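You operate a simulated robot arm through the tools that you are given. There is no shell and no other tool.

You are at the controls of a simulated two-armed robot. One attempt, no reset.

## Task
Press both slipped loops back into the turntable coil with one winding.
Fine: pull out the white and blue keeper blocks, wind to 1, push each in on the loop of its colour; five moves; the yellow block stays in; no snag.

The check looks at the end state, three seconds after you hand in, the way a careful person would. Anything else that was tipped, shoved, dropped, spilled or broken makes it a failure.

## Robot
Two 7-joint arms with fingered hands on one trunk that stands fixed in place. Base frame: the origin is at the foot of the trunk, x ahead of it, y to its left, z up; the work surface is at about z = 850. Units: mm, degrees, N and s.
The left shoulder is at [75, 125, 1142], the right one opposite. With the tool pointing down near the work surface each hand reaches from about 440 to 820 mm from the base axis, measured 20 degrees to its own side. Payload 3.6 kg a hand.
The tool frame of a hand sits at the grasp point between the pads (the TCP): z along the fingers, y along the line on which they close. The tips reach 30 mm beyond it. Largest opening 104 mm; the body of the gripper starts 35 mm behind the TCP. The gripper is a hand of 4 fingers: y runs from the thumb to the fingers, the wrist lies at [-15, -104, -178] in the tool frame, and closing takes about 1.5 s.
Orientation is that of the tool frame in the base frame, as a unit quaternion [x, y, z, w]. With the fingers straight down and the wrist toward the robot, the tool's x, y and z point along [0, 1, 0], [1, 0, 0] and [0, 0, -1] of the base frame.

## Interface
- The arms move only by the tool move_arm. It takes "left_motion", "right_motion" or both (then of equal length, played together; a hand with none holds still); each is text: rows parted by semicolons, each of 7 numbers parted by spaces: the turn, a rotation vector about the base's x, y, z in degrees, then the shift along the base's x, y, z in mm, then the opening, from 0 (shut) to 1 (fully open). In form: ax ay az tx ty tz gripper; .... A call has 1 to 20 rows; each row shifts and turns the commanded pose from where the row before left it. A row lasts 0.2 s, in which the tool goes at most 50 mm and 8.6 degrees; a call with a longer step from one row to the next is refused whole, and so is a gripper value outside its range. Where a pose cannot be reached the arm comes as near as it can. A force on the tool above 40 N (or 10 N above the force at the start of the call, whichever is more), or a blocked arm, ends the call early, and 0.2 s more pass. Each finger travels about 72 mm/s and halts on what it meets, pressing with about 32 N; the grip force reading is that of the motor and also rises with nothing between the fingers. The clock runs only during rows and for 0.2 s after the last one: add rows that do not move to give the fingers time. The reply holds the time, the measured pose of the TCP, the force on the tool along the base axes, the opening and the grip force, in the units named above and with some noise, with the torque about the TCP (base axes, N m) and any sound that the robot's microphone picked up.
- Cameras (640 x 400 px; columns grow to the right, rows downward): "scene" is now at [177.7, 49.7, 1286.4]; the picture's right is [0.57, -0.82, 0.00], its down [-0.40, -0.27, -0.88] and it looks along [0.72, 0.50, -0.48] (base axes); focal length 284 px, centre (320, 200). "left" rides on the left gripper at [-61, -92, -130] in its tool frame; the picture's right is [-0.81, -0.28, 0.52], its down [0.53, -0.71, 0.46] and it looks along [0.24, 0.64, 0.72] (tool axes); focal length 275 px, centre (320, 200). "right" rides on the right gripper at [61, -92, -130] in its tool frame; the picture's right is [-0.81, 0.27, -0.52], its down [-0.53, -0.71, 0.46] and it looks along [-0.24, 0.64, 0.72] (tool axes); focal length 275 px, centre (320, 200). There is no depth. A picture from a camera that has moved, and an enlarged one, comes with that camera's place and axes in the base frame and with its lens.
- camera(camera): a new picture of that camera. No time passes.
- raise_lower(by): slides the trunk up (or, below 0, down) by that many mm; the arms and the scene camera ride with it, the base frame stays. It gives what a move gives, with no picture.
- grasp_type(shape, hand): the hand has 4 fingers and takes this shape, open, in about a second: jaw (thumb against the fingers, like two jaws); tri (thumb and two fingers); tip (a fingertip pinch); poke (one finger out to press); point (the index stretched); flat (the hand flat); cup (the hand cupped); fist (a fist). The gripper value then closes the fingers along that shape, each until it touches; the sizes above hold for jaw. It gives what a move gives, with no picture.
- turn_head(pan, tilt): turns the head with the scene camera to pan (to the left, within 80 degrees either way) and tilt (down, from -29 to 69), counted from straight ahead of the robot. It gives what a move gives.
- close_up(camera, box): a new picture of the part [left, top, right, bottom] of that camera's present view, enlarged. No time passes.
- finish_job(): hands the job in; it is judged then, once.

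Nothing tells you positions but the pictures and the camera data. Unless the task says otherwise, let go and move clear before handing in.

The tools are called after ">>>" by a JSON object that holds its "op" and its "data". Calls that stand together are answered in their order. move_arm: Moves the arms, as the interface text tells. Its arguments: {"type":"object","properties":{"left_motion":{"type":"string"},"right_motion":{"type":"string"}},"required":[]} The other tools are called the same way: raise_lower (by) slides the trunk up or down; grasp_type (shape, hand) gives the hand a shape; turn_head (pan, tilt) turns the head that bears the scene camera; camera (camera) takes a picture; close_up (camera, box) takes an enlarged picture of a part of a camera's view; finish_job () hands the job in.

At the start:

```text
time: 0.0
left_tool_pos: [414.7, 434.7, 1101.4]
left_ee_rot: [0.708, 0.706, 0.0, 0.001]
left_ft_force: [-0.6, 0.6, 0.2]
left_moment: [0.0, -0.01, 0.0]
left_finger_gap: 103.7
left_grasp_force: 0.0
left_shape: jaw
right_tool_pos: [519.0, 61.4, 1172.3]
right_ee_rot: [0.707, 0.707, 0.0, 0.0]
right_ft_force: [-0.7, -0.1, -0.3]
right_moment: [-0.02, 0.01, 0.0]
right_finger_gap: 103.9
right_grasp_force: 0.0
right_shape: jaw
trunk travel left (down, up): [-375.0, 161.0]
head pan, tilt: [34.6, 28.7]
```

scene: 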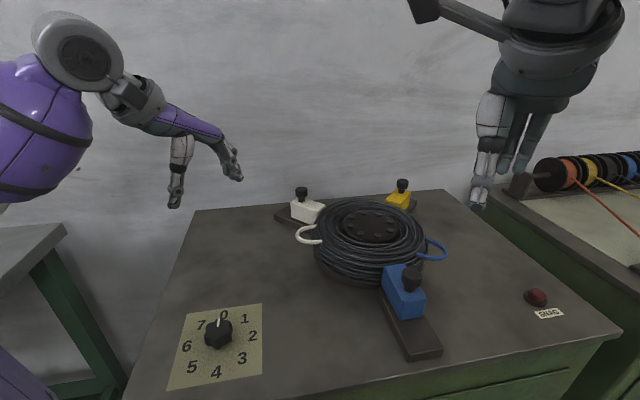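
right: 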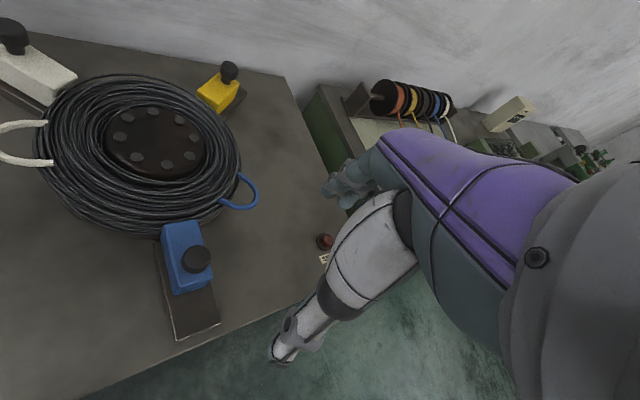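
left: 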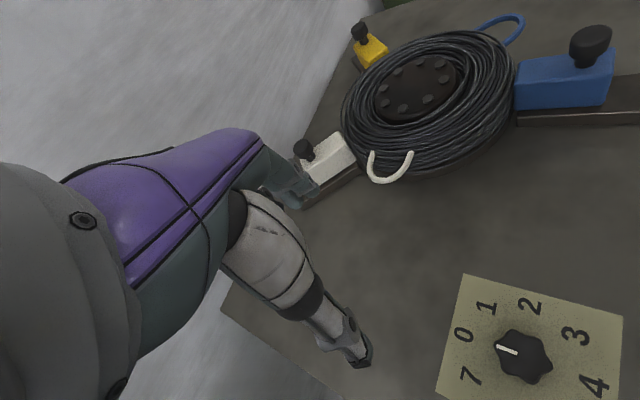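

I see a turntable coil with a white, a yellow and a blue keeper block around it. The white and blue slipped loops each sit about 45° counter-clockwise of their own block, and a 0–7 dial knob is at the front left. I'll take close-ups before moving anything.

>>> {"op": "close_up", "data": {"camera": "scene", "box": [260, 160, 460, 285]}}

>>> {"op": "close_up", "data": {"camera": "scene", "box": [160, 290, 290, 390]}}

>>> {"op": "close_up", "data": {"camera": "scene", "box": [360, 230, 580, 370]}}

>>> {"op": "close_up", "data": {"camera": "left", "box": [280, 0, 640, 225]}}

>>> {"op": "close_up", "data": {"camera": "right", "box": [0, 0, 360, 360]}}

```text
3.20 times, centred on (360, 222) of scene
camera zoom: at [177.7, 49.7, 1286.4], right [0.57, -0.82, 0.0], down [-0.4, -0.27, -0.88], along [0.72, 0.5, -0.48], focal length 908 px, centre (192, 128)
```

zoom: 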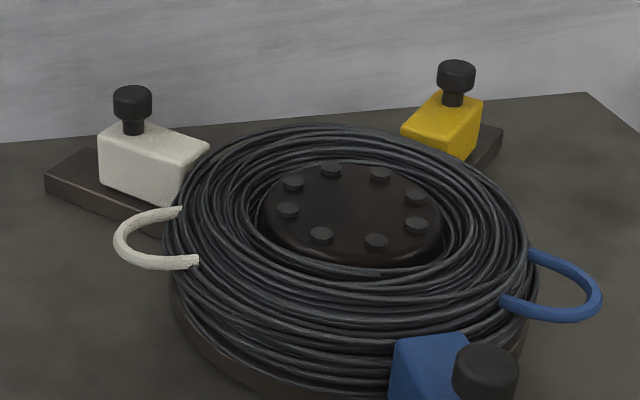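

```text
4.00 times, centred on (225, 340) of scene
camera zoom: at [177.7, 49.7, 1286.4], right [0.57, -0.82, 0.0], down [-0.4, -0.27, -0.88], along [0.72, 0.5, -0.48], focal length 1135 px, centre (700, -360)
```

zoom: 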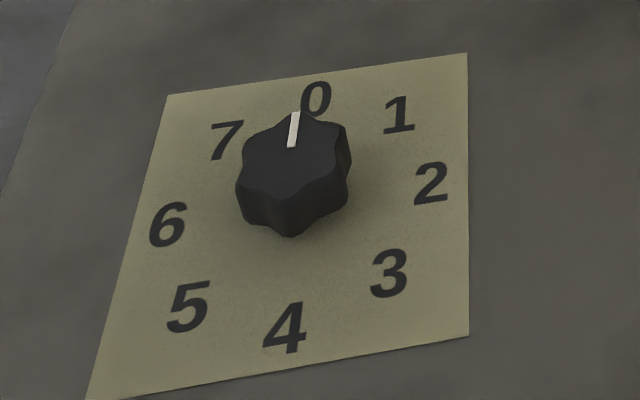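

```text
2.86 times, centred on (470, 300) of scene
camera zoom: at [177.7, 49.7, 1286.4], right [0.57, -0.82, 0.0], down [-0.4, -0.27, -0.88], along [0.72, 0.5, -0.48], focal length 811 px, centre (-109, -86)
```

zoom: 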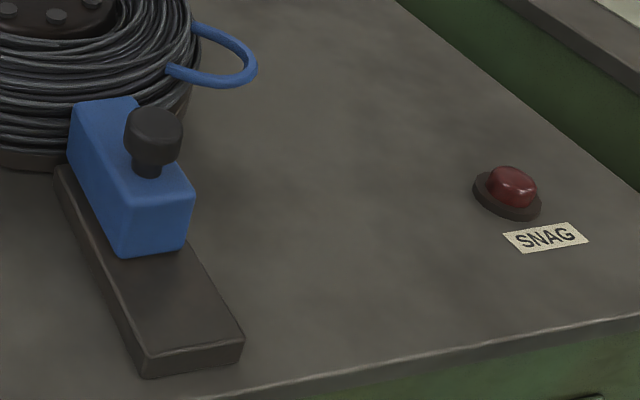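

```text
1.78 times, centred on (460, 112) of left
camera zoom: at [322.8, 373.5, 1232.6], right [-0.28, -0.81, -0.52], down [-0.71, 0.53, -0.46], along [0.64, 0.24, -0.72], focal length 489 px, centre (71, 356)
```

zoom: 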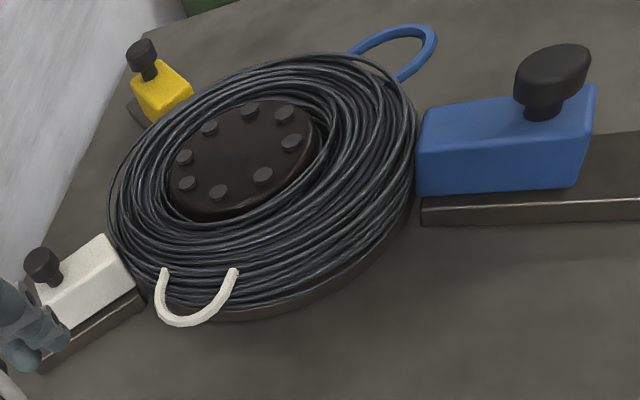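

```text
1.11 times, centred on (180, 180) of right
camera zoom: at [425.5, 123.4, 1302.9], right [0.27, -0.81, 0.52], down [-0.71, -0.53, -0.46], along [0.64, -0.24, -0.72], focal length 306 px, centre (476, 222)
```

zoom: 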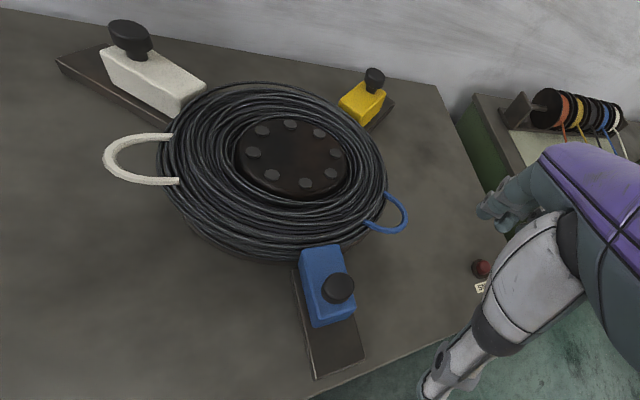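

By triangulating the pictures, I get these handle-knob tops: white about (692, 463, 957), blue about (543, 128, 963), yellow about (889, 268, 956). The coil centre is about (690, 264) and the dial knob about (334, 361). Next I'll move both hands high above the white and blue handles and look again.

>>> {"op": "move_arm", "data": {"left_motion": "0 0 5 34.6 3.5 -5.1 0.65;0 0 5 34.6 3.5 -5.1 0.65;0 0 5 34.6 3.5 -5.1 0.65;0 0 5 34.6 3.5 -5.1 0.65;0 0 5 34.6 3.5 -5.1 0.65;0 0 5 34.6 3.5 -5.1 0.65;0 0 5 34.6 3.5 -5.1 0.65;0 0 5 34.6 3.5 -5.1 0.65;0 0 0 0 0 0 0.65", "right_motion": "0 0 5.6 3 8.3 -14 0.65;0 0 5.6 3 8.3 -14 0.65;0 0 5.6 3 8.3 -14 0.65;0 0 5.6 3 8.3 -14 0.65;0 0 5.6 3 8.3 -14 0.65;0 0 5.6 3 8.3 -14 0.65;0 0 5.6 3 8.3 -14 0.65;0 0 5.6 3 8.3 -14 0.65;0 0 0 0 0 0 0.65"}}

```text
time: 2.0
left_tool_pos: [690.7, 461.4, 1060.9]
left_ee_rot: [0.422, 0.906, 0.0, 0.001]
left_ft_force: [0.3, 0.5, -0.1]
left_moment: [-0.03, -0.01, 0.01]
left_finger_gap: 67.9
left_grasp_force: 0.1
left_shape: jaw
right_tool_pos: [542.4, 128.9, 1059.8]
right_ee_rot: [0.383, 0.924, 0.001, 0.001]
right_ft_force: [-0.8, 0.4, 0.8]
right_moment: [-0.02, 0.01, 0.01]
right_finger_gap: 68.1
right_grasp_force: 0.1
right_shape: jaw
trunk travel left (down, up): [-375.0, 161.0]
head pan, tilt: [34.6, 28.7]
```

Both hands arrived where I sent them. I'll check the views now.

>>> {"op": "camera", "data": {"camera": "scene"}}

>>> {"op": "camera", "data": {"camera": "left"}}

>>> {"op": "camera", "data": {"camera": "right"}}

```text
taken
camera scene: at [176.8, 49.8, 1286.6], right [0.57, -0.82, 0.0], down [-0.4, -0.27, -0.88], along [0.72, 0.5, -0.48], focal length 284 px, centre (320, 200)
```

scene: 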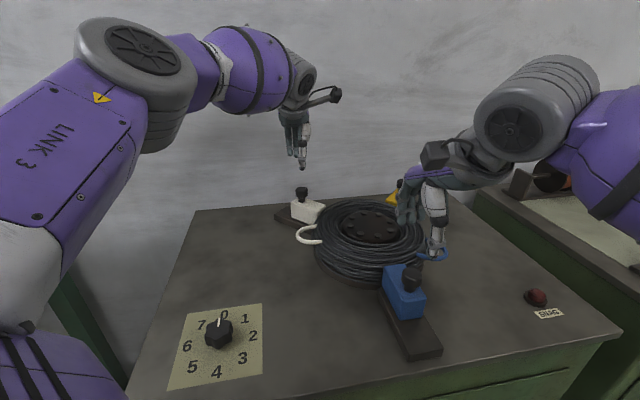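

```text
taken
camera left: at [660.4, 355.5, 1192.4], right [0.31, -0.8, -0.52], down [-0.89, -0.05, -0.46], along [0.34, 0.6, -0.72], focal length 275 px, centre (320, 200)
```

left: 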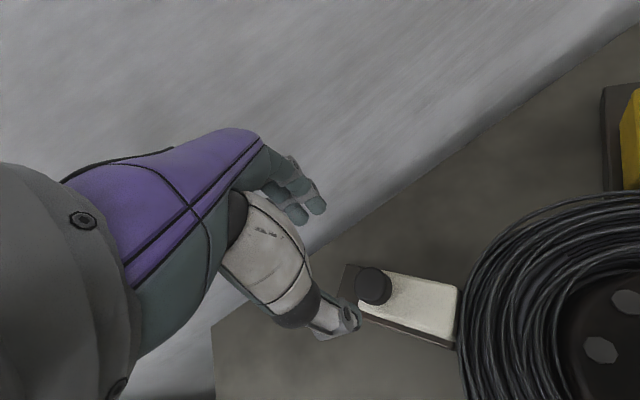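

```text
taken
camera right: at [432.4, 107.0, 1190.9], right [0.77, -0.38, 0.52], down [-0.13, -0.88, -0.46], along [0.63, 0.28, -0.72], focal length 275 px, centre (320, 200)
```

right: 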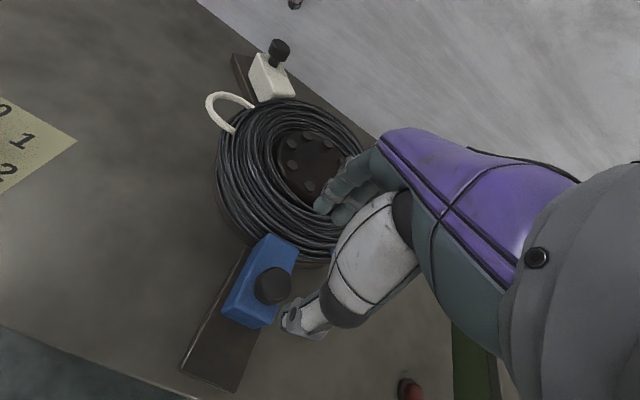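

The views confirm that both hands are centred over the handles, with the right hand about 2 mm off. I'll lower both until the handle heads sit between the fingers and the tips are still clear of the block tops.

>>> {"op": "move_arm", "data": {"left_motion": "0 0 0 0 0 -18 0.65;0 0 0 0 0 -18 0.65;0 0 0 0 0 -18 0.65;0 0 0 0 0 -18 0.65;0 0 0 0 0 -18 0.65;0 0 0 0 0 -5 0.65;0 0 0 0 0 -5 0.65;0 0 0 0 0 0 0.65", "right_motion": "0 0 0 -1.5 -2 -18 0.65;0 0 0 0 0 -18 0.65;0 0 0 0 0 -18 0.65;0 0 0 0 0 -18 0.65;0 0 0 0 0 -18 0.65;0 0 0 0 0 -5 0.65;0 0 0 0 0 -5 0.65;0 0 0 0 0 0 0.65"}}

>>> {"op": "camera", "data": {"camera": "left"}}

>>> {"op": "camera", "data": {"camera": "right"}}

>>> {"op": "close_up", "data": {"camera": "scene", "box": [260, 130, 500, 340]}}

```text
time: 3.8
left_tool_pos: [690.8, 462.0, 960.8]
left_ee_rot: [0.422, 0.906, 0.0, 0.0]
left_ft_force: [0.6, -0.4, 0.9]
left_moment: [0.02, 0.03, 0.0]
left_finger_gap: 68.0
left_grasp_force: 0.1
left_shape: jaw
right_tool_pos: [540.3, 127.2, 960.5]
right_ee_rot: [0.384, 0.923, 0.0, 0.0]
right_ft_force: [-0.1, -0.2, 0.3]
right_moment: [0.02, -0.01, -0.02]
right_finger_gap: 68.0
right_grasp_force: 0.2
right_shape: jaw
trunk travel left (down, up): [-375.0, 161.0]
head pan, tilt: [34.6, 28.7]
```

```text
taken
camera left: at [660.2, 356.9, 1091.8], right [0.31, -0.8, -0.52], down [-0.89, -0.05, -0.46], along [0.34, 0.6, -0.72], focal length 275 px, centre (320, 200)
```

left: 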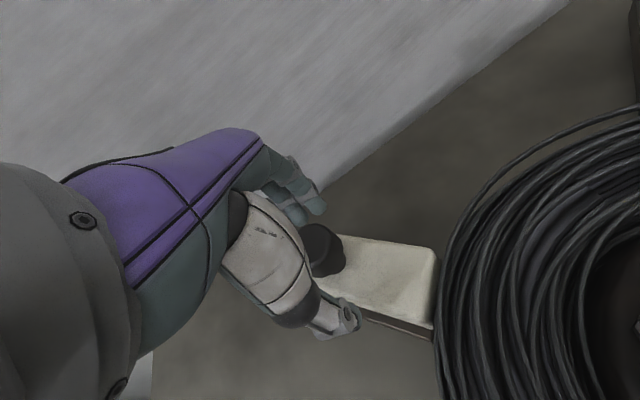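

```text
taken
camera right: at [431.3, 105.2, 1090.4], right [0.77, -0.38, 0.52], down [-0.13, -0.88, -0.46], along [0.63, 0.28, -0.72], focal length 275 px, centre (320, 200)
```

right: 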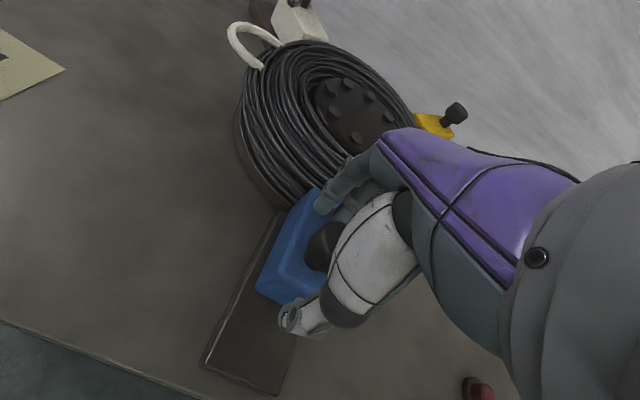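

```text
1.90 times, centred on (380, 235) of scene
camera zoom: at [177.6, 49.6, 1286.4], right [0.57, -0.82, 0.0], down [-0.4, -0.27, -0.88], along [0.72, 0.5, -0.48], focal length 540 px, centre (206, 133)
```

zoom: 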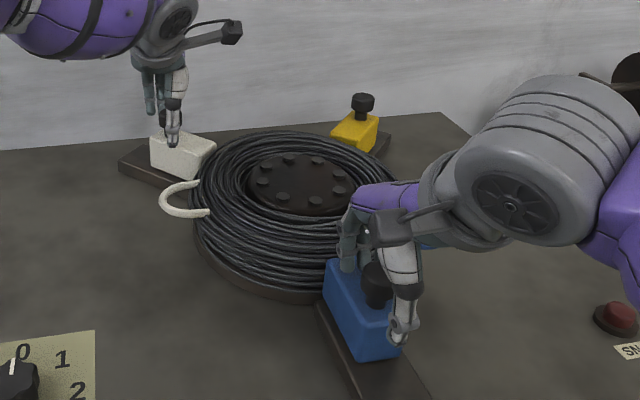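

Both hands straddle the handle heads cleanly. I'll lift the right hand a few millimetres for margin over the block top and then close both hands gently.

>>> {"op": "move_arm", "data": {"left_motion": "0 0 0 0 0 0 0.65;0 0 0 0 0 0 0.45;0 0 0 0 0 0 0.3;0 0 0 0 0 0 0.1;0 0 0 0 0 0 0.0;0 0 0 0 0 0 0.0;0 0 0 0 0 0 0.0", "right_motion": "0 0 0 0 0 3 0.65;0 0 0 0 0 0 0.45;0 0 0 0 0 0 0.3;0 0 0 0 0 0 0.1;0 0 0 0 0 0 0.0;0 0 0 0 0 0 0.0;0 0 0 0 0 0 0.0"}}

>>> {"op": "camera", "data": {"camera": "left"}}

>>> {"op": "camera", "data": {"camera": "right"}}

>>> {"op": "close_up", "data": {"camera": "scene", "box": [260, 130, 500, 340]}}

```text
time: 5.4
left_tool_pos: [689.5, 463.1, 959.5]
left_ee_rot: [0.423, 0.906, -0.002, -0.002]
left_ft_force: [-8.4, -3.1, -10.6]
left_moment: [0.02, 0.13, 0.01]
left_finger_gap: 19.6
left_grasp_force: 32.0
left_shape: jaw
right_tool_pos: [540.5, 127.0, 961.1]
right_ee_rot: [0.385, 0.923, -0.001, -0.001]
right_ft_force: [-2.4, 2.6, -14.5]
right_moment: [-0.01, 0.12, 0.08]
right_finger_gap: 19.9
right_grasp_force: 32.0
right_shape: jaw
trunk travel left (down, up): [-375.0, 161.0]
head pan, tilt: [34.6, 28.7]
```

```text
taken
camera left: at [660.5, 357.6, 1089.7], right [0.31, -0.8, -0.52], down [-0.89, -0.05, -0.45], along [0.33, 0.6, -0.73], focal length 275 px, centre (320, 200)
```

left: 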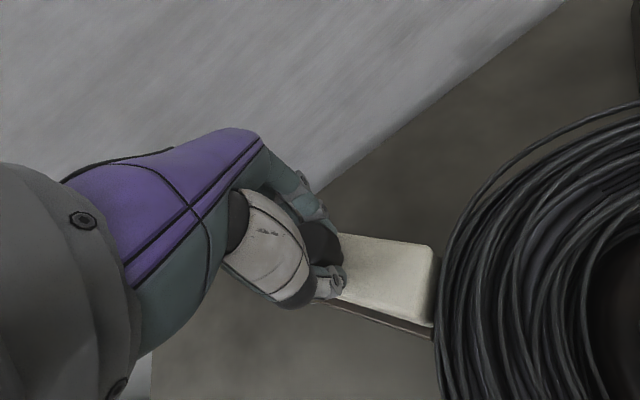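

```text
taken
camera right: at [431.6, 105.9, 1092.0], right [0.77, -0.38, 0.52], down [-0.13, -0.88, -0.45], along [0.63, 0.28, -0.73], focal length 275 px, centre (320, 200)
```

right: 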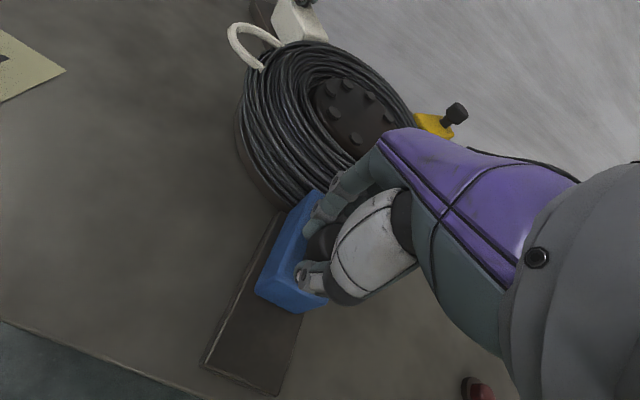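

```text
1.90 times, centred on (380, 235) of scene
camera zoom: at [178.4, 50.4, 1286.1], right [0.57, -0.82, 0.0], down [-0.4, -0.27, -0.88], along [0.72, 0.5, -0.48], focal length 540 px, centre (206, 133)
```

zoom: 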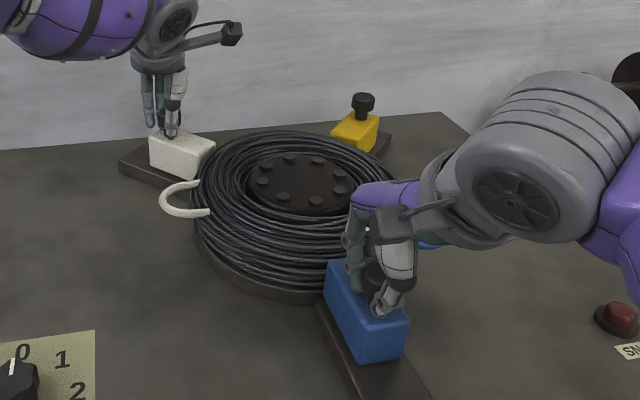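

The fingers have closed under the handle heads around the stems, so the grip is solid on both. Next I'll pull the white block straight out along +y.

>>> {"op": "move_arm", "data": {"left_motion": "0 0 0 0 5 -0.5 0;0 0 0 0 8 -0.5 0;0 0 0 0 8 0 0;0 0 0 0 8 0 0;0 0 0 0 8 0 0;0 0 0 0 0 0 0"}}

>>> {"op": "camera", "data": {"camera": "left"}}

>>> {"op": "close_up", "data": {"camera": "scene", "box": [260, 130, 500, 340]}}

```text
time: 6.8
left_tool_pos: [690.4, 501.0, 959.1]
left_ee_rot: [0.422, 0.907, -0.001, -0.001]
left_ft_force: [-14.0, -0.2, -10.2]
left_moment: [0.16, 0.25, 0.1]
left_finger_gap: 19.1
left_grasp_force: 31.8
left_shape: jaw
right_tool_pos: [540.3, 127.3, 962.0]
right_ee_rot: [0.384, 0.923, -0.003, 0.0]
right_ft_force: [-2.1, 3.5, -21.6]
right_moment: [0.02, 0.18, 0.09]
right_finger_gap: 19.5
right_grasp_force: 32.2
right_shape: jaw
trunk travel left (down, up): [-375.0, 161.0]
head pan, tilt: [34.6, 28.7]
```

```text
taken
camera left: at [660.7, 396.0, 1089.5], right [0.31, -0.8, -0.52], down [-0.89, -0.05, -0.45], along [0.34, 0.6, -0.73], focal length 275 px, centre (320, 200)
```

left: 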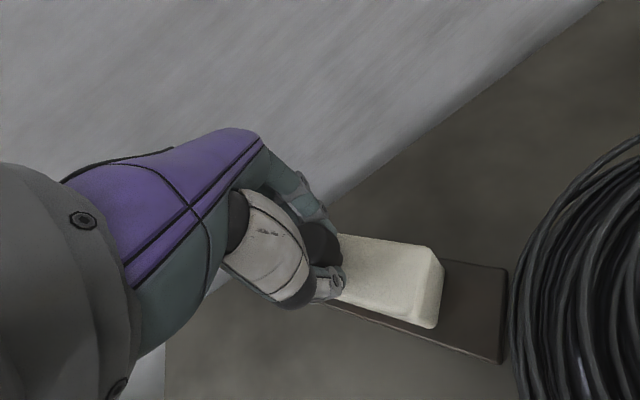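

```text
1.90 times, centred on (380, 235) of scene
camera zoom: at [178.4, 51.1, 1286.2], right [0.57, -0.82, 0.0], down [-0.4, -0.27, -0.88], along [0.72, 0.5, -0.48], focal length 540 px, centre (206, 133)
```

zoom: 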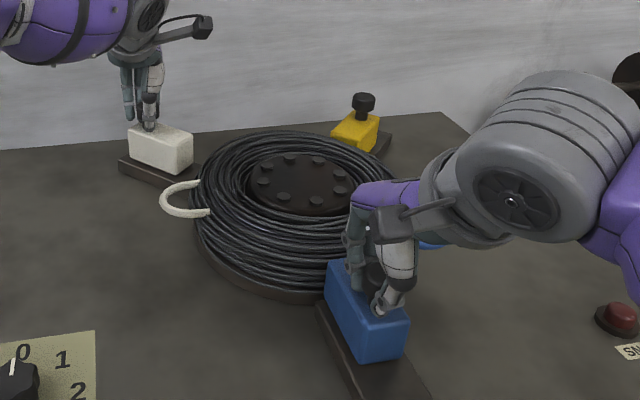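

The white block slides out freely. I'll keep pulling in small steps until it reaches its stop.

>>> {"op": "move_arm", "data": {"left_motion": "0 0 0 -1 4 0 0;0 0 0 0 4 0 0;0 0 0 0 4 0 0;0 0 0 0 4 0 0;0 0 0 0 4 0 0;0 0 0 0 0 0 0"}}

>>> {"op": "camera", "data": {"camera": "left"}}

>>> {"op": "close_up", "data": {"camera": "scene", "box": [260, 160, 380, 270]}}

```text
time: 8.2
left_tool_pos: [691.0, 515.1, 958.2]
left_ee_rot: [0.425, 0.905, -0.002, 0.0]
left_ft_force: [-11.6, -26.2, -13.0]
left_moment: [-0.4, 0.23, -0.12]
left_finger_gap: 19.3
left_grasp_force: 32.0
left_shape: jaw
right_tool_pos: [540.6, 126.1, 961.3]
right_ee_rot: [0.384, 0.923, -0.001, -0.001]
right_ft_force: [-5.0, 9.2, -22.2]
right_moment: [0.11, 0.23, 0.16]
right_finger_gap: 19.1
right_grasp_force: 32.1
right_shape: jaw
trunk travel left (down, up): [-375.0, 161.0]
head pan, tilt: [34.6, 28.7]
```

```text
taken
camera left: at [660.7, 410.7, 1089.8], right [0.3, -0.8, -0.52], down [-0.89, -0.05, -0.45], along [0.34, 0.6, -0.73], focal length 275 px, centre (320, 200)
```

left: 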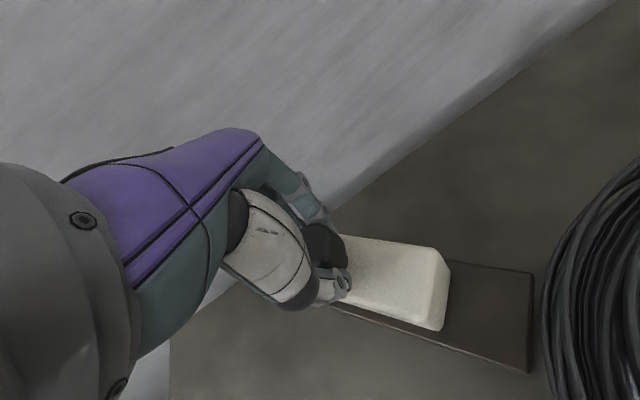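

```text
3.64 times, centred on (320, 215) of scene
camera zoom: at [178.8, 49.0, 1286.2], right [0.57, -0.82, 0.0], down [-0.4, -0.27, -0.88], along [0.72, 0.5, -0.48], focal length 1032 px, centre (320, 146)
```

zoom: 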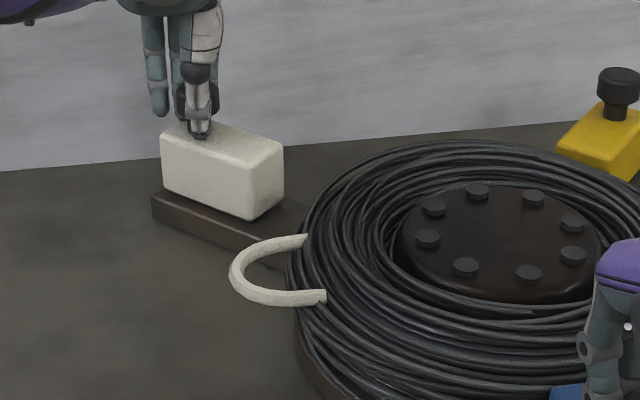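

The white block has reached its outer stop at y ≈ 515, having moved about 53 mm. I'll ease the load, release it and lift the left hand straight up.

>>> {"op": "move_arm", "data": {"left_motion": "0 0 0 0 -3 0 0;0 0 0 0 0 0 0.15;0 0 0 0 0 0 0.3;0 0 0 0 0 0 0.5;0 0 0 0 0 0 0.65;0 0 0 0 0 0 0.65;0 0 0 0 0 10 0.65;0 0 0 0 0 20 0.65;0 0 0 0 0 30 0.65;0 0 0 0 0 30 0.65;0 0 0 0 0 20 0.65;0 0 0 0 0 0 0.65"}}

>>> {"op": "camera", "data": {"camera": "left"}}

>>> {"op": "close_up", "data": {"camera": "scene", "box": [260, 160, 380, 270]}}

```text
time: 10.8
left_tool_pos: [690.2, 516.6, 1068.3]
left_ee_rot: [0.422, 0.906, -0.001, 0.0]
left_ft_force: [0.1, -0.6, -0.4]
left_moment: [0.0, -0.01, 0.0]
left_finger_gap: 67.3
left_grasp_force: 0.1
left_shape: jaw
right_tool_pos: [540.4, 127.7, 961.7]
right_ee_rot: [0.385, 0.923, -0.001, 0.0]
right_ft_force: [-4.1, 5.6, -20.8]
right_moment: [0.07, 0.23, 0.16]
right_finger_gap: 19.0
right_grasp_force: 32.1
right_shape: jaw
trunk travel left (down, up): [-375.0, 161.0]
head pan, tilt: [34.6, 28.7]
```

```text
taken
camera left: at [660.0, 411.6, 1200.3], right [0.31, -0.8, -0.52], down [-0.89, -0.05, -0.45], along [0.34, 0.6, -0.73], focal length 275 px, centre (320, 200)
```

left: 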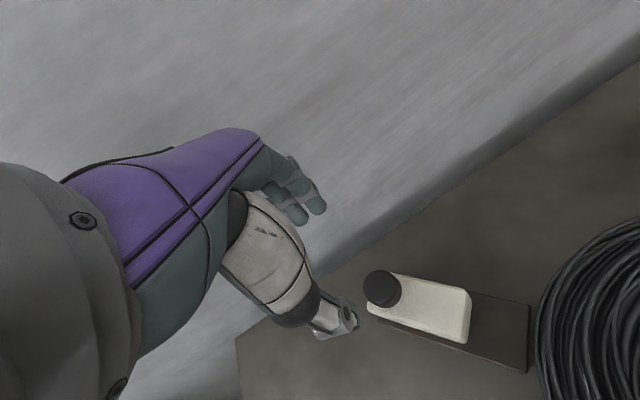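

```text
3.64 times, centred on (320, 215) of scene
camera zoom: at [178.8, 50.7, 1286.2], right [0.57, -0.82, 0.0], down [-0.4, -0.27, -0.88], along [0.72, 0.5, -0.48], focal length 1032 px, centre (320, 146)
```

zoom: 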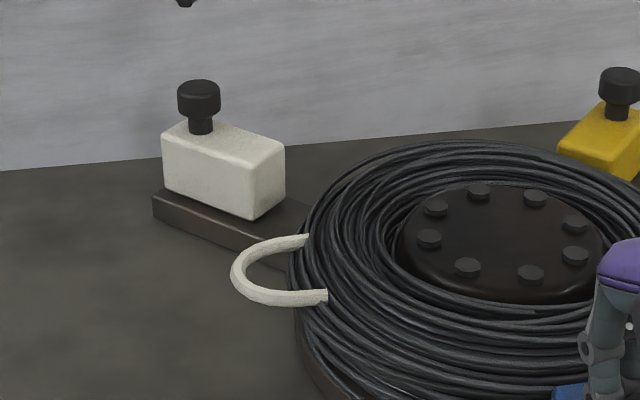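

The white block is fully out and the hand is clear. Next I'll pull the blue block out along its rail in the (-1, -1) direction.

>>> {"op": "move_arm", "data": {"right_motion": "0 0 0 -3.5 -3.5 -1 0;0 0 0 -5.66 -5.66 -0.5 0;0 0 0 -5.66 -5.66 0 0;0 0 0 -5.66 -5.66 0 0;0 0 0 -5.66 -5.66 0 0;0 0 0 -2.83 -2.83 0 0;0 0 0 0 0 0 0"}}

>>> {"op": "camera", "data": {"camera": "right"}}

>>> {"op": "close_up", "data": {"camera": "scene", "box": [340, 200, 560, 370]}}

```text
time: 12.4
left_tool_pos: [690.4, 516.4, 1068.7]
left_ee_rot: [0.422, 0.907, 0.0, 0.0]
left_ft_force: [0.3, 0.9, 0.2]
left_moment: [0.02, 0.0, 0.03]
left_finger_gap: 67.2
left_grasp_force: 0.0
left_shape: jaw
right_tool_pos: [512.0, 97.7, 961.6]
right_ee_rot: [0.385, 0.923, 0.0, 0.0]
right_ft_force: [-3.8, 5.6, -17.8]
right_moment: [0.01, 0.14, 0.15]
right_finger_gap: 19.2
right_grasp_force: 32.3
right_shape: jaw
trunk travel left (down, up): [-375.0, 161.0]
head pan, tilt: [34.6, 28.7]
```

```text
taken
camera right: at [403.1, 77.0, 1092.1], right [0.77, -0.38, 0.52], down [-0.13, -0.88, -0.45], along [0.63, 0.28, -0.73], focal length 275 px, centre (320, 200)
```

right: 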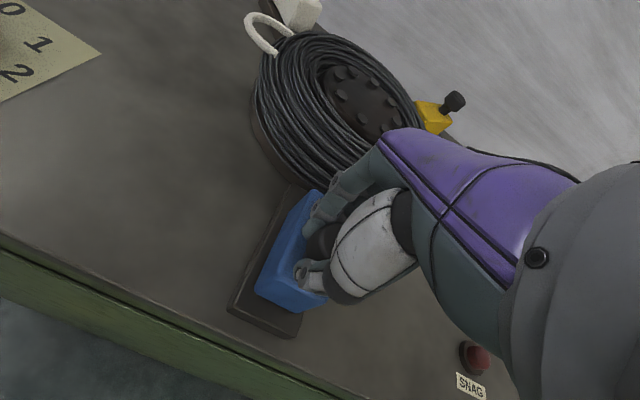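

```text
2.35 times, centred on (450, 285) of scene
camera zoom: at [178.6, 50.6, 1286.2], right [0.57, -0.82, 0.0], down [-0.4, -0.27, -0.88], along [0.72, 0.5, -0.48], focal length 668 px, centre (14, 0)
```

zoom: 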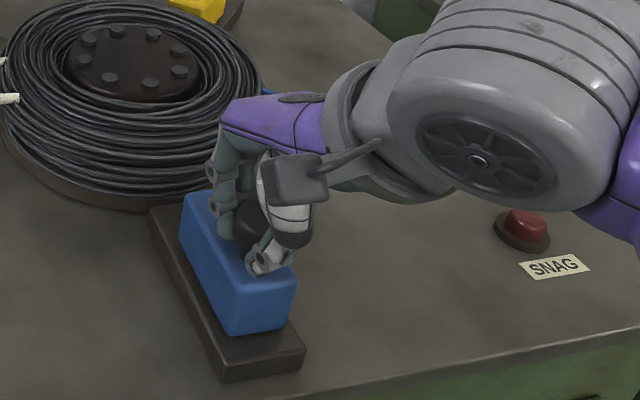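

The blue block is sliding out well, with about 13 mm left to its stop. I'll continue in small steps.

>>> {"op": "move_arm", "data": {"right_motion": "0 0 0 -2.83 -2.83 -0.5 0;0 0 0 -2.83 -2.83 0 0;0 0 0 -2.83 -2.83 0 0;0 0 0 -2.83 -2.83 0 0;0 0 0 0 0 0 0"}}

>>> {"op": "close_up", "data": {"camera": "scene", "box": [340, 200, 560, 370]}}

```text
time: 13.6
left_tool_pos: [691.4, 518.5, 1066.8]
left_ee_rot: [0.424, 0.906, -0.002, -0.001]
left_ft_force: [0.2, -0.3, 0.0]
left_moment: [0.0, 0.02, 0.0]
left_finger_gap: 67.2
left_grasp_force: 0.2
left_shape: jaw
right_tool_pos: [502.4, 88.6, 960.9]
right_ee_rot: [0.384, 0.923, 0.0, -0.001]
right_ft_force: [10.3, 16.8, -13.6]
right_moment: [0.31, -0.18, 0.24]
right_finger_gap: 19.5
right_grasp_force: 31.9
right_shape: jaw
trunk travel left (down, up): [-375.0, 161.0]
head pan, tilt: [34.6, 28.7]
```

```text
2.35 times, centred on (450, 285) of scene
camera zoom: at [180.1, 52.0, 1286.0], right [0.57, -0.82, 0.0], down [-0.4, -0.27, -0.88], along [0.72, 0.5, -0.48], focal length 668 px, centre (14, 0)
```

zoom: 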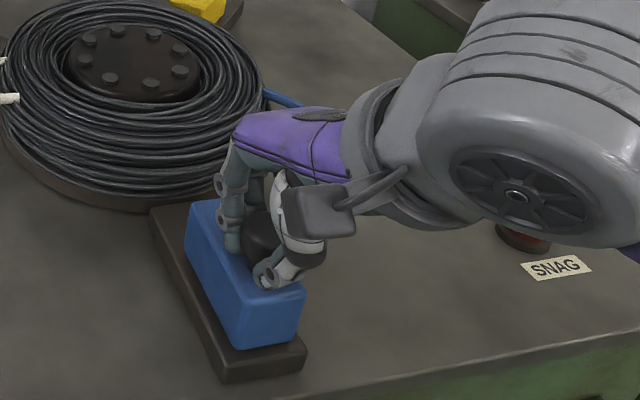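

The blue block is at its outer stop too, about 54 mm out. I'll ease off, release it and lift the right hand straight up.

>>> {"op": "move_arm", "data": {"right_motion": "0 0 0 1.4 1.4 0 0;0 0 0 0 0 0 0.15;0 0 0 0 0 0 0.3;0 0 0 0 0 0 0.5;0 0 0 0 0 0 0.65;0 0 0 0 0 0 0.65;0 0 0 0 0 10 0.65;0 0 0 0 0 20 0.65;0 0 0 0 0 30 0.65;0 0 0 0 0 30 0.65;0 0 0 0 0 10 0.65;0 0 0 0 0 0 0.65"}}

>>> {"op": "camera", "data": {"camera": "right"}}

>>> {"op": "camera", "data": {"camera": "scene"}}

```text
time: 16.2
left_tool_pos: [688.2, 516.5, 1070.3]
left_ee_rot: [0.422, 0.907, 0.0, 0.0]
left_ft_force: [0.9, 0.5, 0.4]
left_moment: [0.0, 0.01, 0.0]
left_finger_gap: 67.1
left_grasp_force: 0.1
left_shape: jaw
right_tool_pos: [501.0, 87.3, 1060.9]
right_ee_rot: [0.385, 0.923, 0.0, 0.0]
right_ft_force: [-0.1, -0.1, 0.2]
right_moment: [0.0, -0.01, -0.01]
right_finger_gap: 67.3
right_grasp_force: 0.1
right_shape: jaw
trunk travel left (down, up): [-375.0, 161.0]
head pan, tilt: [34.6, 28.7]
```

```text
taken
camera right: at [392.1, 65.9, 1191.3], right [0.77, -0.38, 0.52], down [-0.13, -0.88, -0.46], along [0.63, 0.28, -0.72], focal length 275 px, centre (320, 200)
```

right: 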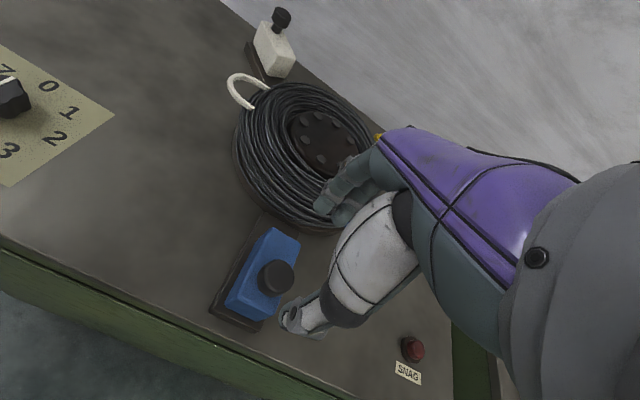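

```text
taken
camera scene: at [177.8, 49.6, 1286.4], right [0.57, -0.82, 0.0], down [-0.4, -0.27, -0.88], along [0.72, 0.5, -0.48], focal length 284 px, centre (320, 200)
```

scene: 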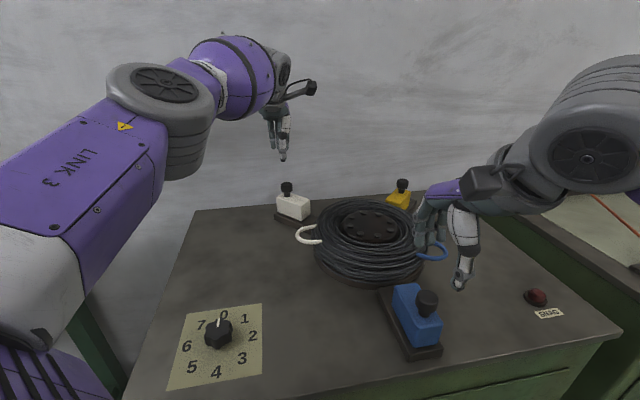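

Both keepers are out and nothing else has shifted. Next I'll bring the left hand back high over the table to above the dial, so I can look at it from close up.

>>> {"op": "move_arm", "data": {"left_motion": "0 0 -2 -35 -12 0 0.8;0 0 -2 -35 -12 0 0.8;0 0 -2 -35 -12 0 0.8;0 0 -2 -35 -12 0 0.8;0 0 -2 -35 -12 0 0.8;0 0 -2 -35 -15 -6 0.8;0 0 -2 -35 -18 -10 0.8;0 0 -2 -35 -20 -14 0.8;0 0 -2 -35 -22 -18 0.8;0 0 -2 -38 -22 -18 0.8;0 0 0 0 0 0 0.8"}}

>>> {"op": "camera", "data": {"camera": "left"}}

>>> {"op": "camera", "data": {"camera": "scene"}}

```text
time: 18.6
left_tool_pos: [352.9, 374.7, 1007.1]
left_ee_rot: [0.573, 0.819, -0.001, 0.0]
left_ft_force: [-0.3, 0.1, 0.6]
left_moment: [0.0, -0.01, 0.0]
left_finger_gap: 82.9
left_grasp_force: 0.1
left_shape: jaw
left hand out of reach, approached as far as the arm can: row 10
right_tool_pos: [501.9, 86.3, 1059.3]
right_ee_rot: [0.385, 0.923, 0.0, 0.0]
right_ft_force: [0.2, -0.4, -0.2]
right_moment: [-0.01, 0.0, 0.0]
right_finger_gap: 66.9
right_grasp_force: 0.1
right_shape: jaw
trunk travel left (down, up): [-375.0, 161.0]
head pan, tilt: [34.6, 28.7]
```

```text
taken
camera left: at [289.2, 287.4, 1138.0], right [0.02, -0.86, -0.52], down [-0.85, 0.26, -0.45], along [0.52, 0.45, -0.72], focal length 275 px, centre (320, 200)
```

left: 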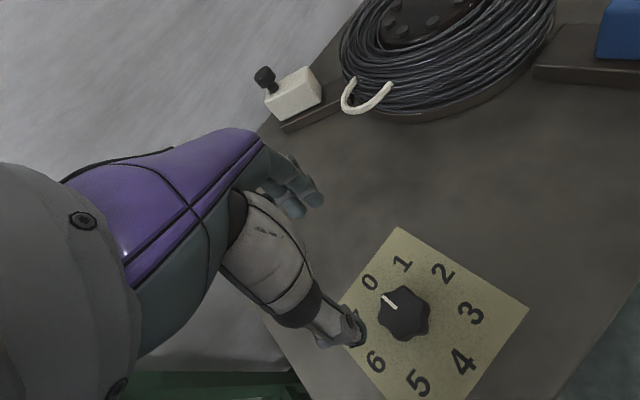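

```text
taken
camera scene: at [177.7, 49.5, 1286.4], right [0.57, -0.82, 0.0], down [-0.4, -0.27, -0.88], along [0.72, 0.5, -0.48], focal length 284 px, centre (320, 200)
```

scene: 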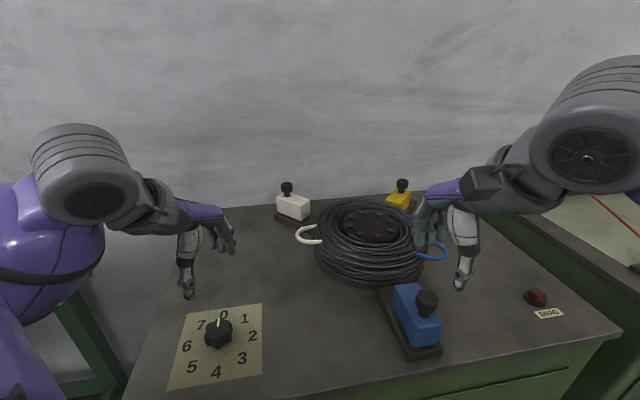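

The left arm is at its inner reach limit here, because the shoulder is too close to the dial. I'll raise the trunk by 80 mm to give the arm room and then take closer looks at the dial.

>>> {"op": "raise_lower", "data": {"by": 80}}

>>> {"op": "close_up", "data": {"camera": "left", "box": [320, 220, 544, 400]}}

>>> {"op": "close_up", "data": {"camera": "scene", "box": [150, 270, 310, 400]}}

```text
time: 19.8
left_tool_pos: [354.8, 376.5, 1087.8]
left_ee_rot: [0.573, 0.819, 0.0, 0.0]
left_ft_force: [-0.1, -0.8, -0.2]
left_moment: [0.0, 0.0, -0.05]
left_finger_gap: 83.1
left_grasp_force: 0.0
left_shape: jaw
right_tool_pos: [502.9, 86.5, 1140.3]
right_ee_rot: [0.384, 0.923, 0.0, 0.0]
right_ft_force: [-0.8, -0.7, 0.2]
right_moment: [-0.02, 0.0, 0.01]
right_finger_gap: 66.9
right_grasp_force: 0.1
right_shape: jaw
trunk travel left (down, up): [-455.0, 81.0]
head pan, tilt: [34.6, 28.7]
```

```text
2.22 times, centred on (432, 310) of left
camera zoom: at [290.6, 287.7, 1219.1], right [0.02, -0.86, -0.52], down [-0.85, 0.26, -0.45], along [0.52, 0.45, -0.73], focal length 612 px, centre (71, -44)
```

zoom: 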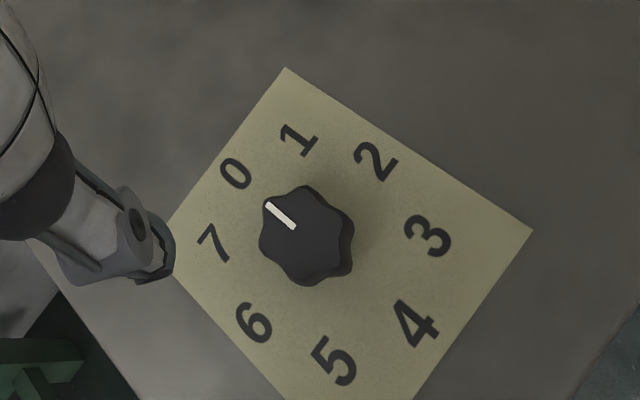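

```text
3.08 times, centred on (230, 335) of scene
camera zoom: at [149.4, 49.7, 1373.9], right [0.57, -0.82, 0.0], down [-0.4, -0.27, -0.88], along [0.72, 0.5, -0.48], focal length 873 px, centre (597, -215)
```

zoom: 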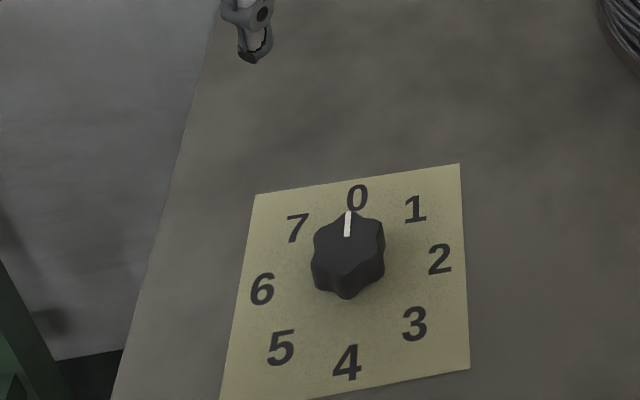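

The dial knob is centred near (334.5, 361.5) with its top at z ≈ 873. Digit 0 points at base yaw 45° and digit 1 at about 0°, so the winding is a 45° clockwise turn. I'll take the hand around and down to above the knob with its yaw at 15°, so the thumb lands in a valley of the knob.

>>> {"op": "move_arm", "data": {"left_motion": "0 0 0 15 10 0 0.8;0 0 0 10 5 -10 0.8;0 0 -1 0 0 -25 0.8;0 0 -1 0 0 -30 0.8;0 0 -1 0 0 -30 0.8;0 0 -1 0 0 -30 0.8;0 0 -1 0 0 -20 0.8;0 0 0 0 0 0 0.8"}}

>>> {"op": "camera", "data": {"camera": "left"}}

```text
time: 21.6
left_tool_pos: [379.8, 392.3, 941.8]
left_ee_rot: [0.609, 0.793, 0.0, 0.0]
left_ft_force: [0.1, -0.2, 0.0]
left_moment: [-0.04, 0.0, 0.01]
left_finger_gap: 83.0
left_grasp_force: 0.0
left_shape: jaw
right_tool_pos: [501.5, 87.6, 1140.8]
right_ee_rot: [0.385, 0.923, 0.0, 0.0]
right_ft_force: [0.6, -1.0, -0.2]
right_moment: [0.02, -0.03, 0.02]
right_finger_gap: 67.3
right_grasp_force: 0.1
right_shape: jaw
trunk travel left (down, up): [-455.0, 81.0]
head pan, tilt: [34.6, 28.7]
```

```text
taken
camera left: at [307.6, 308.6, 1073.8], right [-0.06, -0.85, -0.52], down [-0.83, 0.33, -0.46], along [0.56, 0.4, -0.72], focal length 275 px, centre (320, 200)
```

left: 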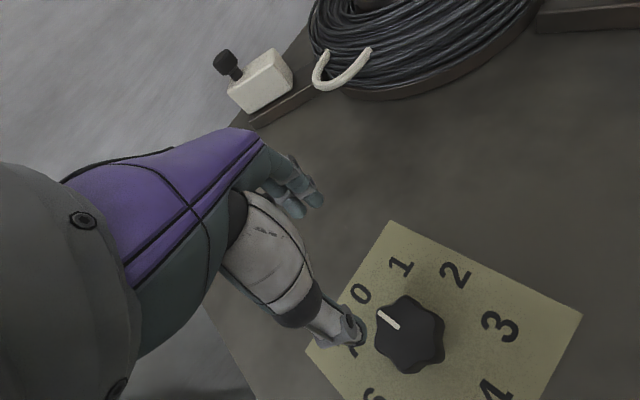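

>>> {"op": "move_arm", "data": {"left_motion": "0 0 0 -15.1 -10.3 -5 0.8;0 0 0 -15.1 -10.3 -5 0.8;0 0 0 -15.1 -10.2 -5 0.8;0 0 0 0 0 0 0.8"}}

>>> {"op": "camera", "data": {"camera": "left"}}

>>> {"op": "close_up", "data": {"camera": "scene", "box": [150, 240, 350, 400]}}

```text
time: 22.6
left_tool_pos: [334.4, 360.3, 927.4]
left_ee_rot: [0.609, 0.793, 0.001, 0.0]
left_ft_force: [-0.8, -0.8, -0.8]
left_moment: [0.01, 0.03, 0.01]
left_finger_gap: 83.1
left_grasp_force: 0.0
left_shape: jaw
right_tool_pos: [501.8, 88.2, 1140.8]
right_ee_rot: [0.383, 0.924, 0.0, 0.0]
right_ft_force: [0.1, 0.3, 0.1]
right_moment: [0.01, 0.01, 0.03]
right_finger_gap: 67.0
right_grasp_force: 0.1
right_shape: jaw
trunk travel left (down, up): [-455.0, 81.0]
head pan, tilt: [34.6, 28.7]
```

```text
taken
camera left: at [262.2, 277.4, 1058.8], right [-0.06, -0.85, -0.52], down [-0.83, 0.33, -0.46], along [0.56, 0.4, -0.72], focal length 275 px, centre (320, 200)
```

left: 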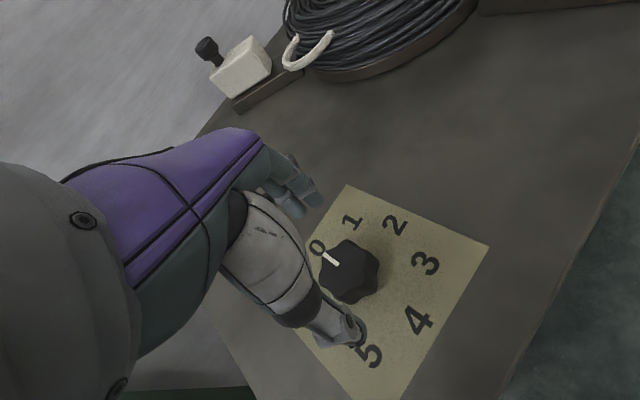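

```text
2.50 times, centred on (250, 320) of scene
camera zoom: at [149.4, 49.8, 1374.0], right [0.57, -0.82, 0.0], down [-0.4, -0.27, -0.88], along [0.72, 0.5, -0.48], focal length 709 px, centre (495, -100)
```

zoom: 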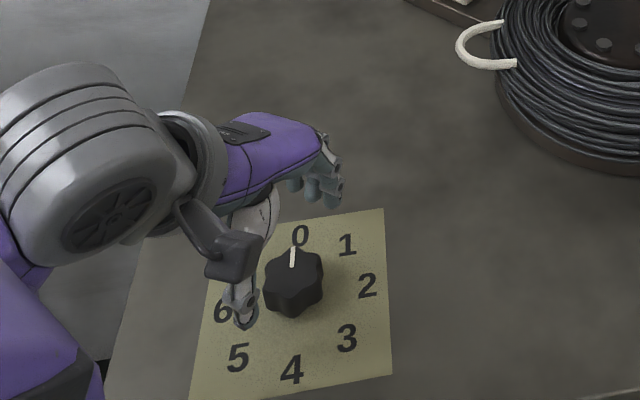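

The hand is centred over the knob. Before gripping, I'll rehearse the 45° clockwise turn in the air to confirm the wrist can make it.

>>> {"op": "move_arm", "data": {"left_motion": "0 0 -7.5 0 0 0 0.8;0 0 -7.5 0 0 0 0.8;0 0 -7.5 0 0 0 0.8;0 0 -7.5 0 0 0 0.8;0 0 -7.5 0 0 0 0.8;0 0 -7.5 0 0 0 0.8;0 0 0 0 0 0 0.8"}}

```text
time: 24.2
left_tool_pos: [335.6, 360.3, 928.8]
left_ee_rot: [0.866, 0.5, 0.0, -0.001]
left_ft_force: [0.4, 1.0, -0.1]
left_moment: [-0.02, 0.02, 0.01]
left_finger_gap: 83.0
left_grasp_force: 0.1
left_shape: jaw
right_tool_pos: [501.3, 87.6, 1140.7]
right_ee_rot: [0.384, 0.923, 0.001, 0.0]
right_ft_force: [0.1, -0.8, -0.4]
right_moment: [0.03, 0.04, -0.01]
right_finger_gap: 67.3
right_grasp_force: 0.0
right_shape: jaw
trunk travel left (down, up): [-455.0, 81.0]
head pan, tilt: [34.6, 28.7]
```

The full turn is reachable. I'll rotate back, descend to just above the dial plate with the fingers open, and check.

>>> {"op": "move_arm", "data": {"left_motion": "0 0 7.5 0 0 0 0.8;0 0 7.5 0 0 0 0.8;0 0 7.5 0 0 0 0.8;0 0 7.5 0 0 0 0.8;0 0 7.5 0 0 0 0.8;0 0 7.5 0 0.5 0 0.8;0 0 0 0 0 -12 0.8;0 0 0 0 0 -12 0.8;0 0 0 0 0 -8 0.8;0 0 0 0 0 -6 0.8;0 0 0 0 0 0 0.8"}}

>>> {"op": "close_up", "data": {"camera": "left", "box": [220, 150, 480, 400]}}

>>> {"op": "close_up", "data": {"camera": "scene", "box": [150, 240, 350, 400]}}

```text
time: 26.6
left_tool_pos: [334.6, 360.5, 890.4]
left_ee_rot: [0.61, 0.793, 0.0, 0.0]
left_ft_force: [-0.2, -1.0, -0.1]
left_moment: [0.04, -0.01, 0.0]
left_finger_gap: 83.1
left_grasp_force: 0.1
left_shape: jaw
right_tool_pos: [501.5, 87.8, 1140.8]
right_ee_rot: [0.384, 0.923, 0.001, 0.0]
right_ft_force: [0.2, 0.5, -0.2]
right_moment: [-0.01, -0.01, 0.0]
right_finger_gap: 67.1
right_grasp_force: 0.0
right_shape: jaw
trunk travel left (down, up): [-455.0, 81.0]
head pan, tilt: [34.6, 28.7]
```

```text
1.60 times, centred on (350, 275) of left
camera zoom: at [262.7, 278.1, 1021.8], right [-0.06, -0.85, -0.52], down [-0.83, 0.33, -0.46], along [0.56, 0.4, -0.72], focal length 440 px, centre (272, 80)
```

zoom: 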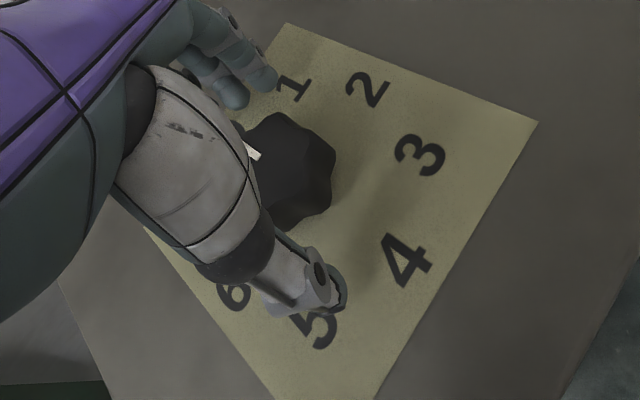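

```text
2.50 times, centred on (250, 320) of scene
camera zoom: at [149.1, 49.7, 1374.0], right [0.57, -0.82, 0.0], down [-0.4, -0.27, -0.88], along [0.72, 0.5, -0.48], focal length 709 px, centre (495, -100)
```

zoom: 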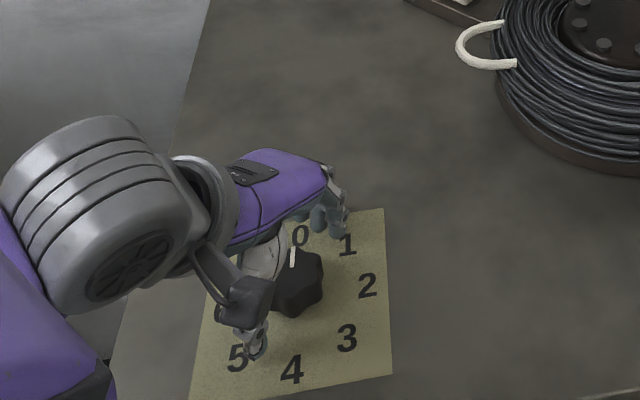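

The thumb and fingers straddle the knob. I'll go 4 mm lower and close on it.

>>> {"op": "move_arm", "data": {"left_motion": "0 0 0 0 0.5 -2 0.8;0 0 0 0 0 -2 0.8;0 0 0 0 0 0 0.6;0 0 0 0 0 0 0.45;0 0 0 0 0 0 0.3;0 0 0 0 0 0 0.1;0 0 0 0 0 0 0;0 0 0 0 0 0 0"}}

>>> {"op": "close_up", "data": {"camera": "left", "box": [220, 150, 480, 400]}}

>>> {"op": "close_up", "data": {"camera": "scene", "box": [150, 240, 350, 400]}}

```text
time: 28.4
left_tool_pos: [333.0, 360.4, 886.1]
left_ee_rot: [0.608, 0.794, -0.002, 0.0]
left_ft_force: [-5.6, -2.1, -1.9]
left_moment: [-0.04, 0.12, 0.02]
left_finger_gap: 33.7
left_grasp_force: 32.3
left_shape: jaw
right_tool_pos: [501.6, 87.7, 1141.7]
right_ee_rot: [0.384, 0.923, 0.0, 0.0]
right_ft_force: [1.0, 1.1, 0.1]
right_moment: [-0.01, 0.0, -0.02]
right_finger_gap: 67.1
right_grasp_force: 0.0
right_shape: jaw
trunk travel left (down, up): [-455.0, 81.0]
head pan, tilt: [34.6, 28.7]
```

```text
1.60 times, centred on (350, 275) of left
camera zoom: at [262.2, 278.2, 1017.7], right [-0.06, -0.85, -0.52], down [-0.83, 0.33, -0.45], along [0.56, 0.4, -0.73], focal length 440 px, centre (272, 80)
```

zoom: 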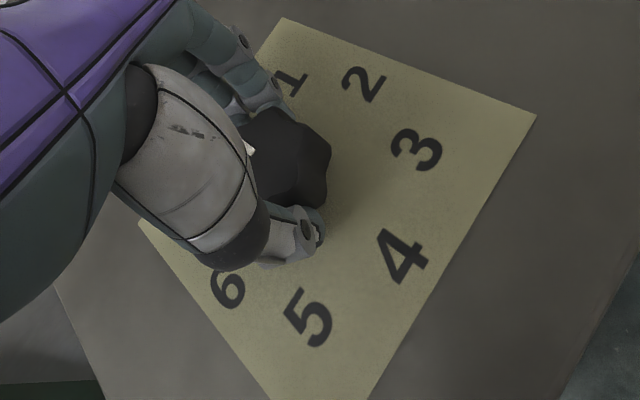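

```text
2.50 times, centred on (250, 320) of scene
camera zoom: at [148.7, 49.5, 1374.1], right [0.57, -0.82, 0.0], down [-0.4, -0.27, -0.88], along [0.72, 0.5, -0.48], focal length 709 px, centre (495, -100)
```

zoom: 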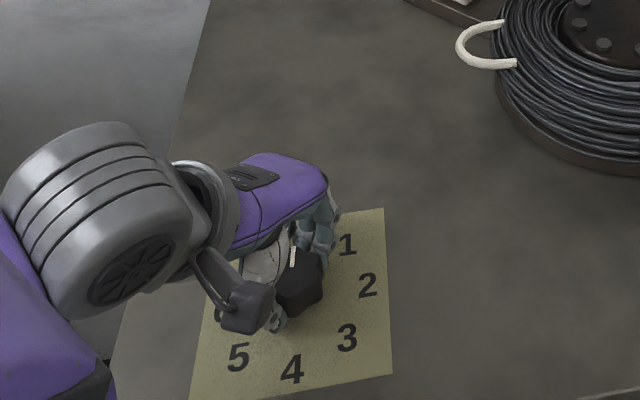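

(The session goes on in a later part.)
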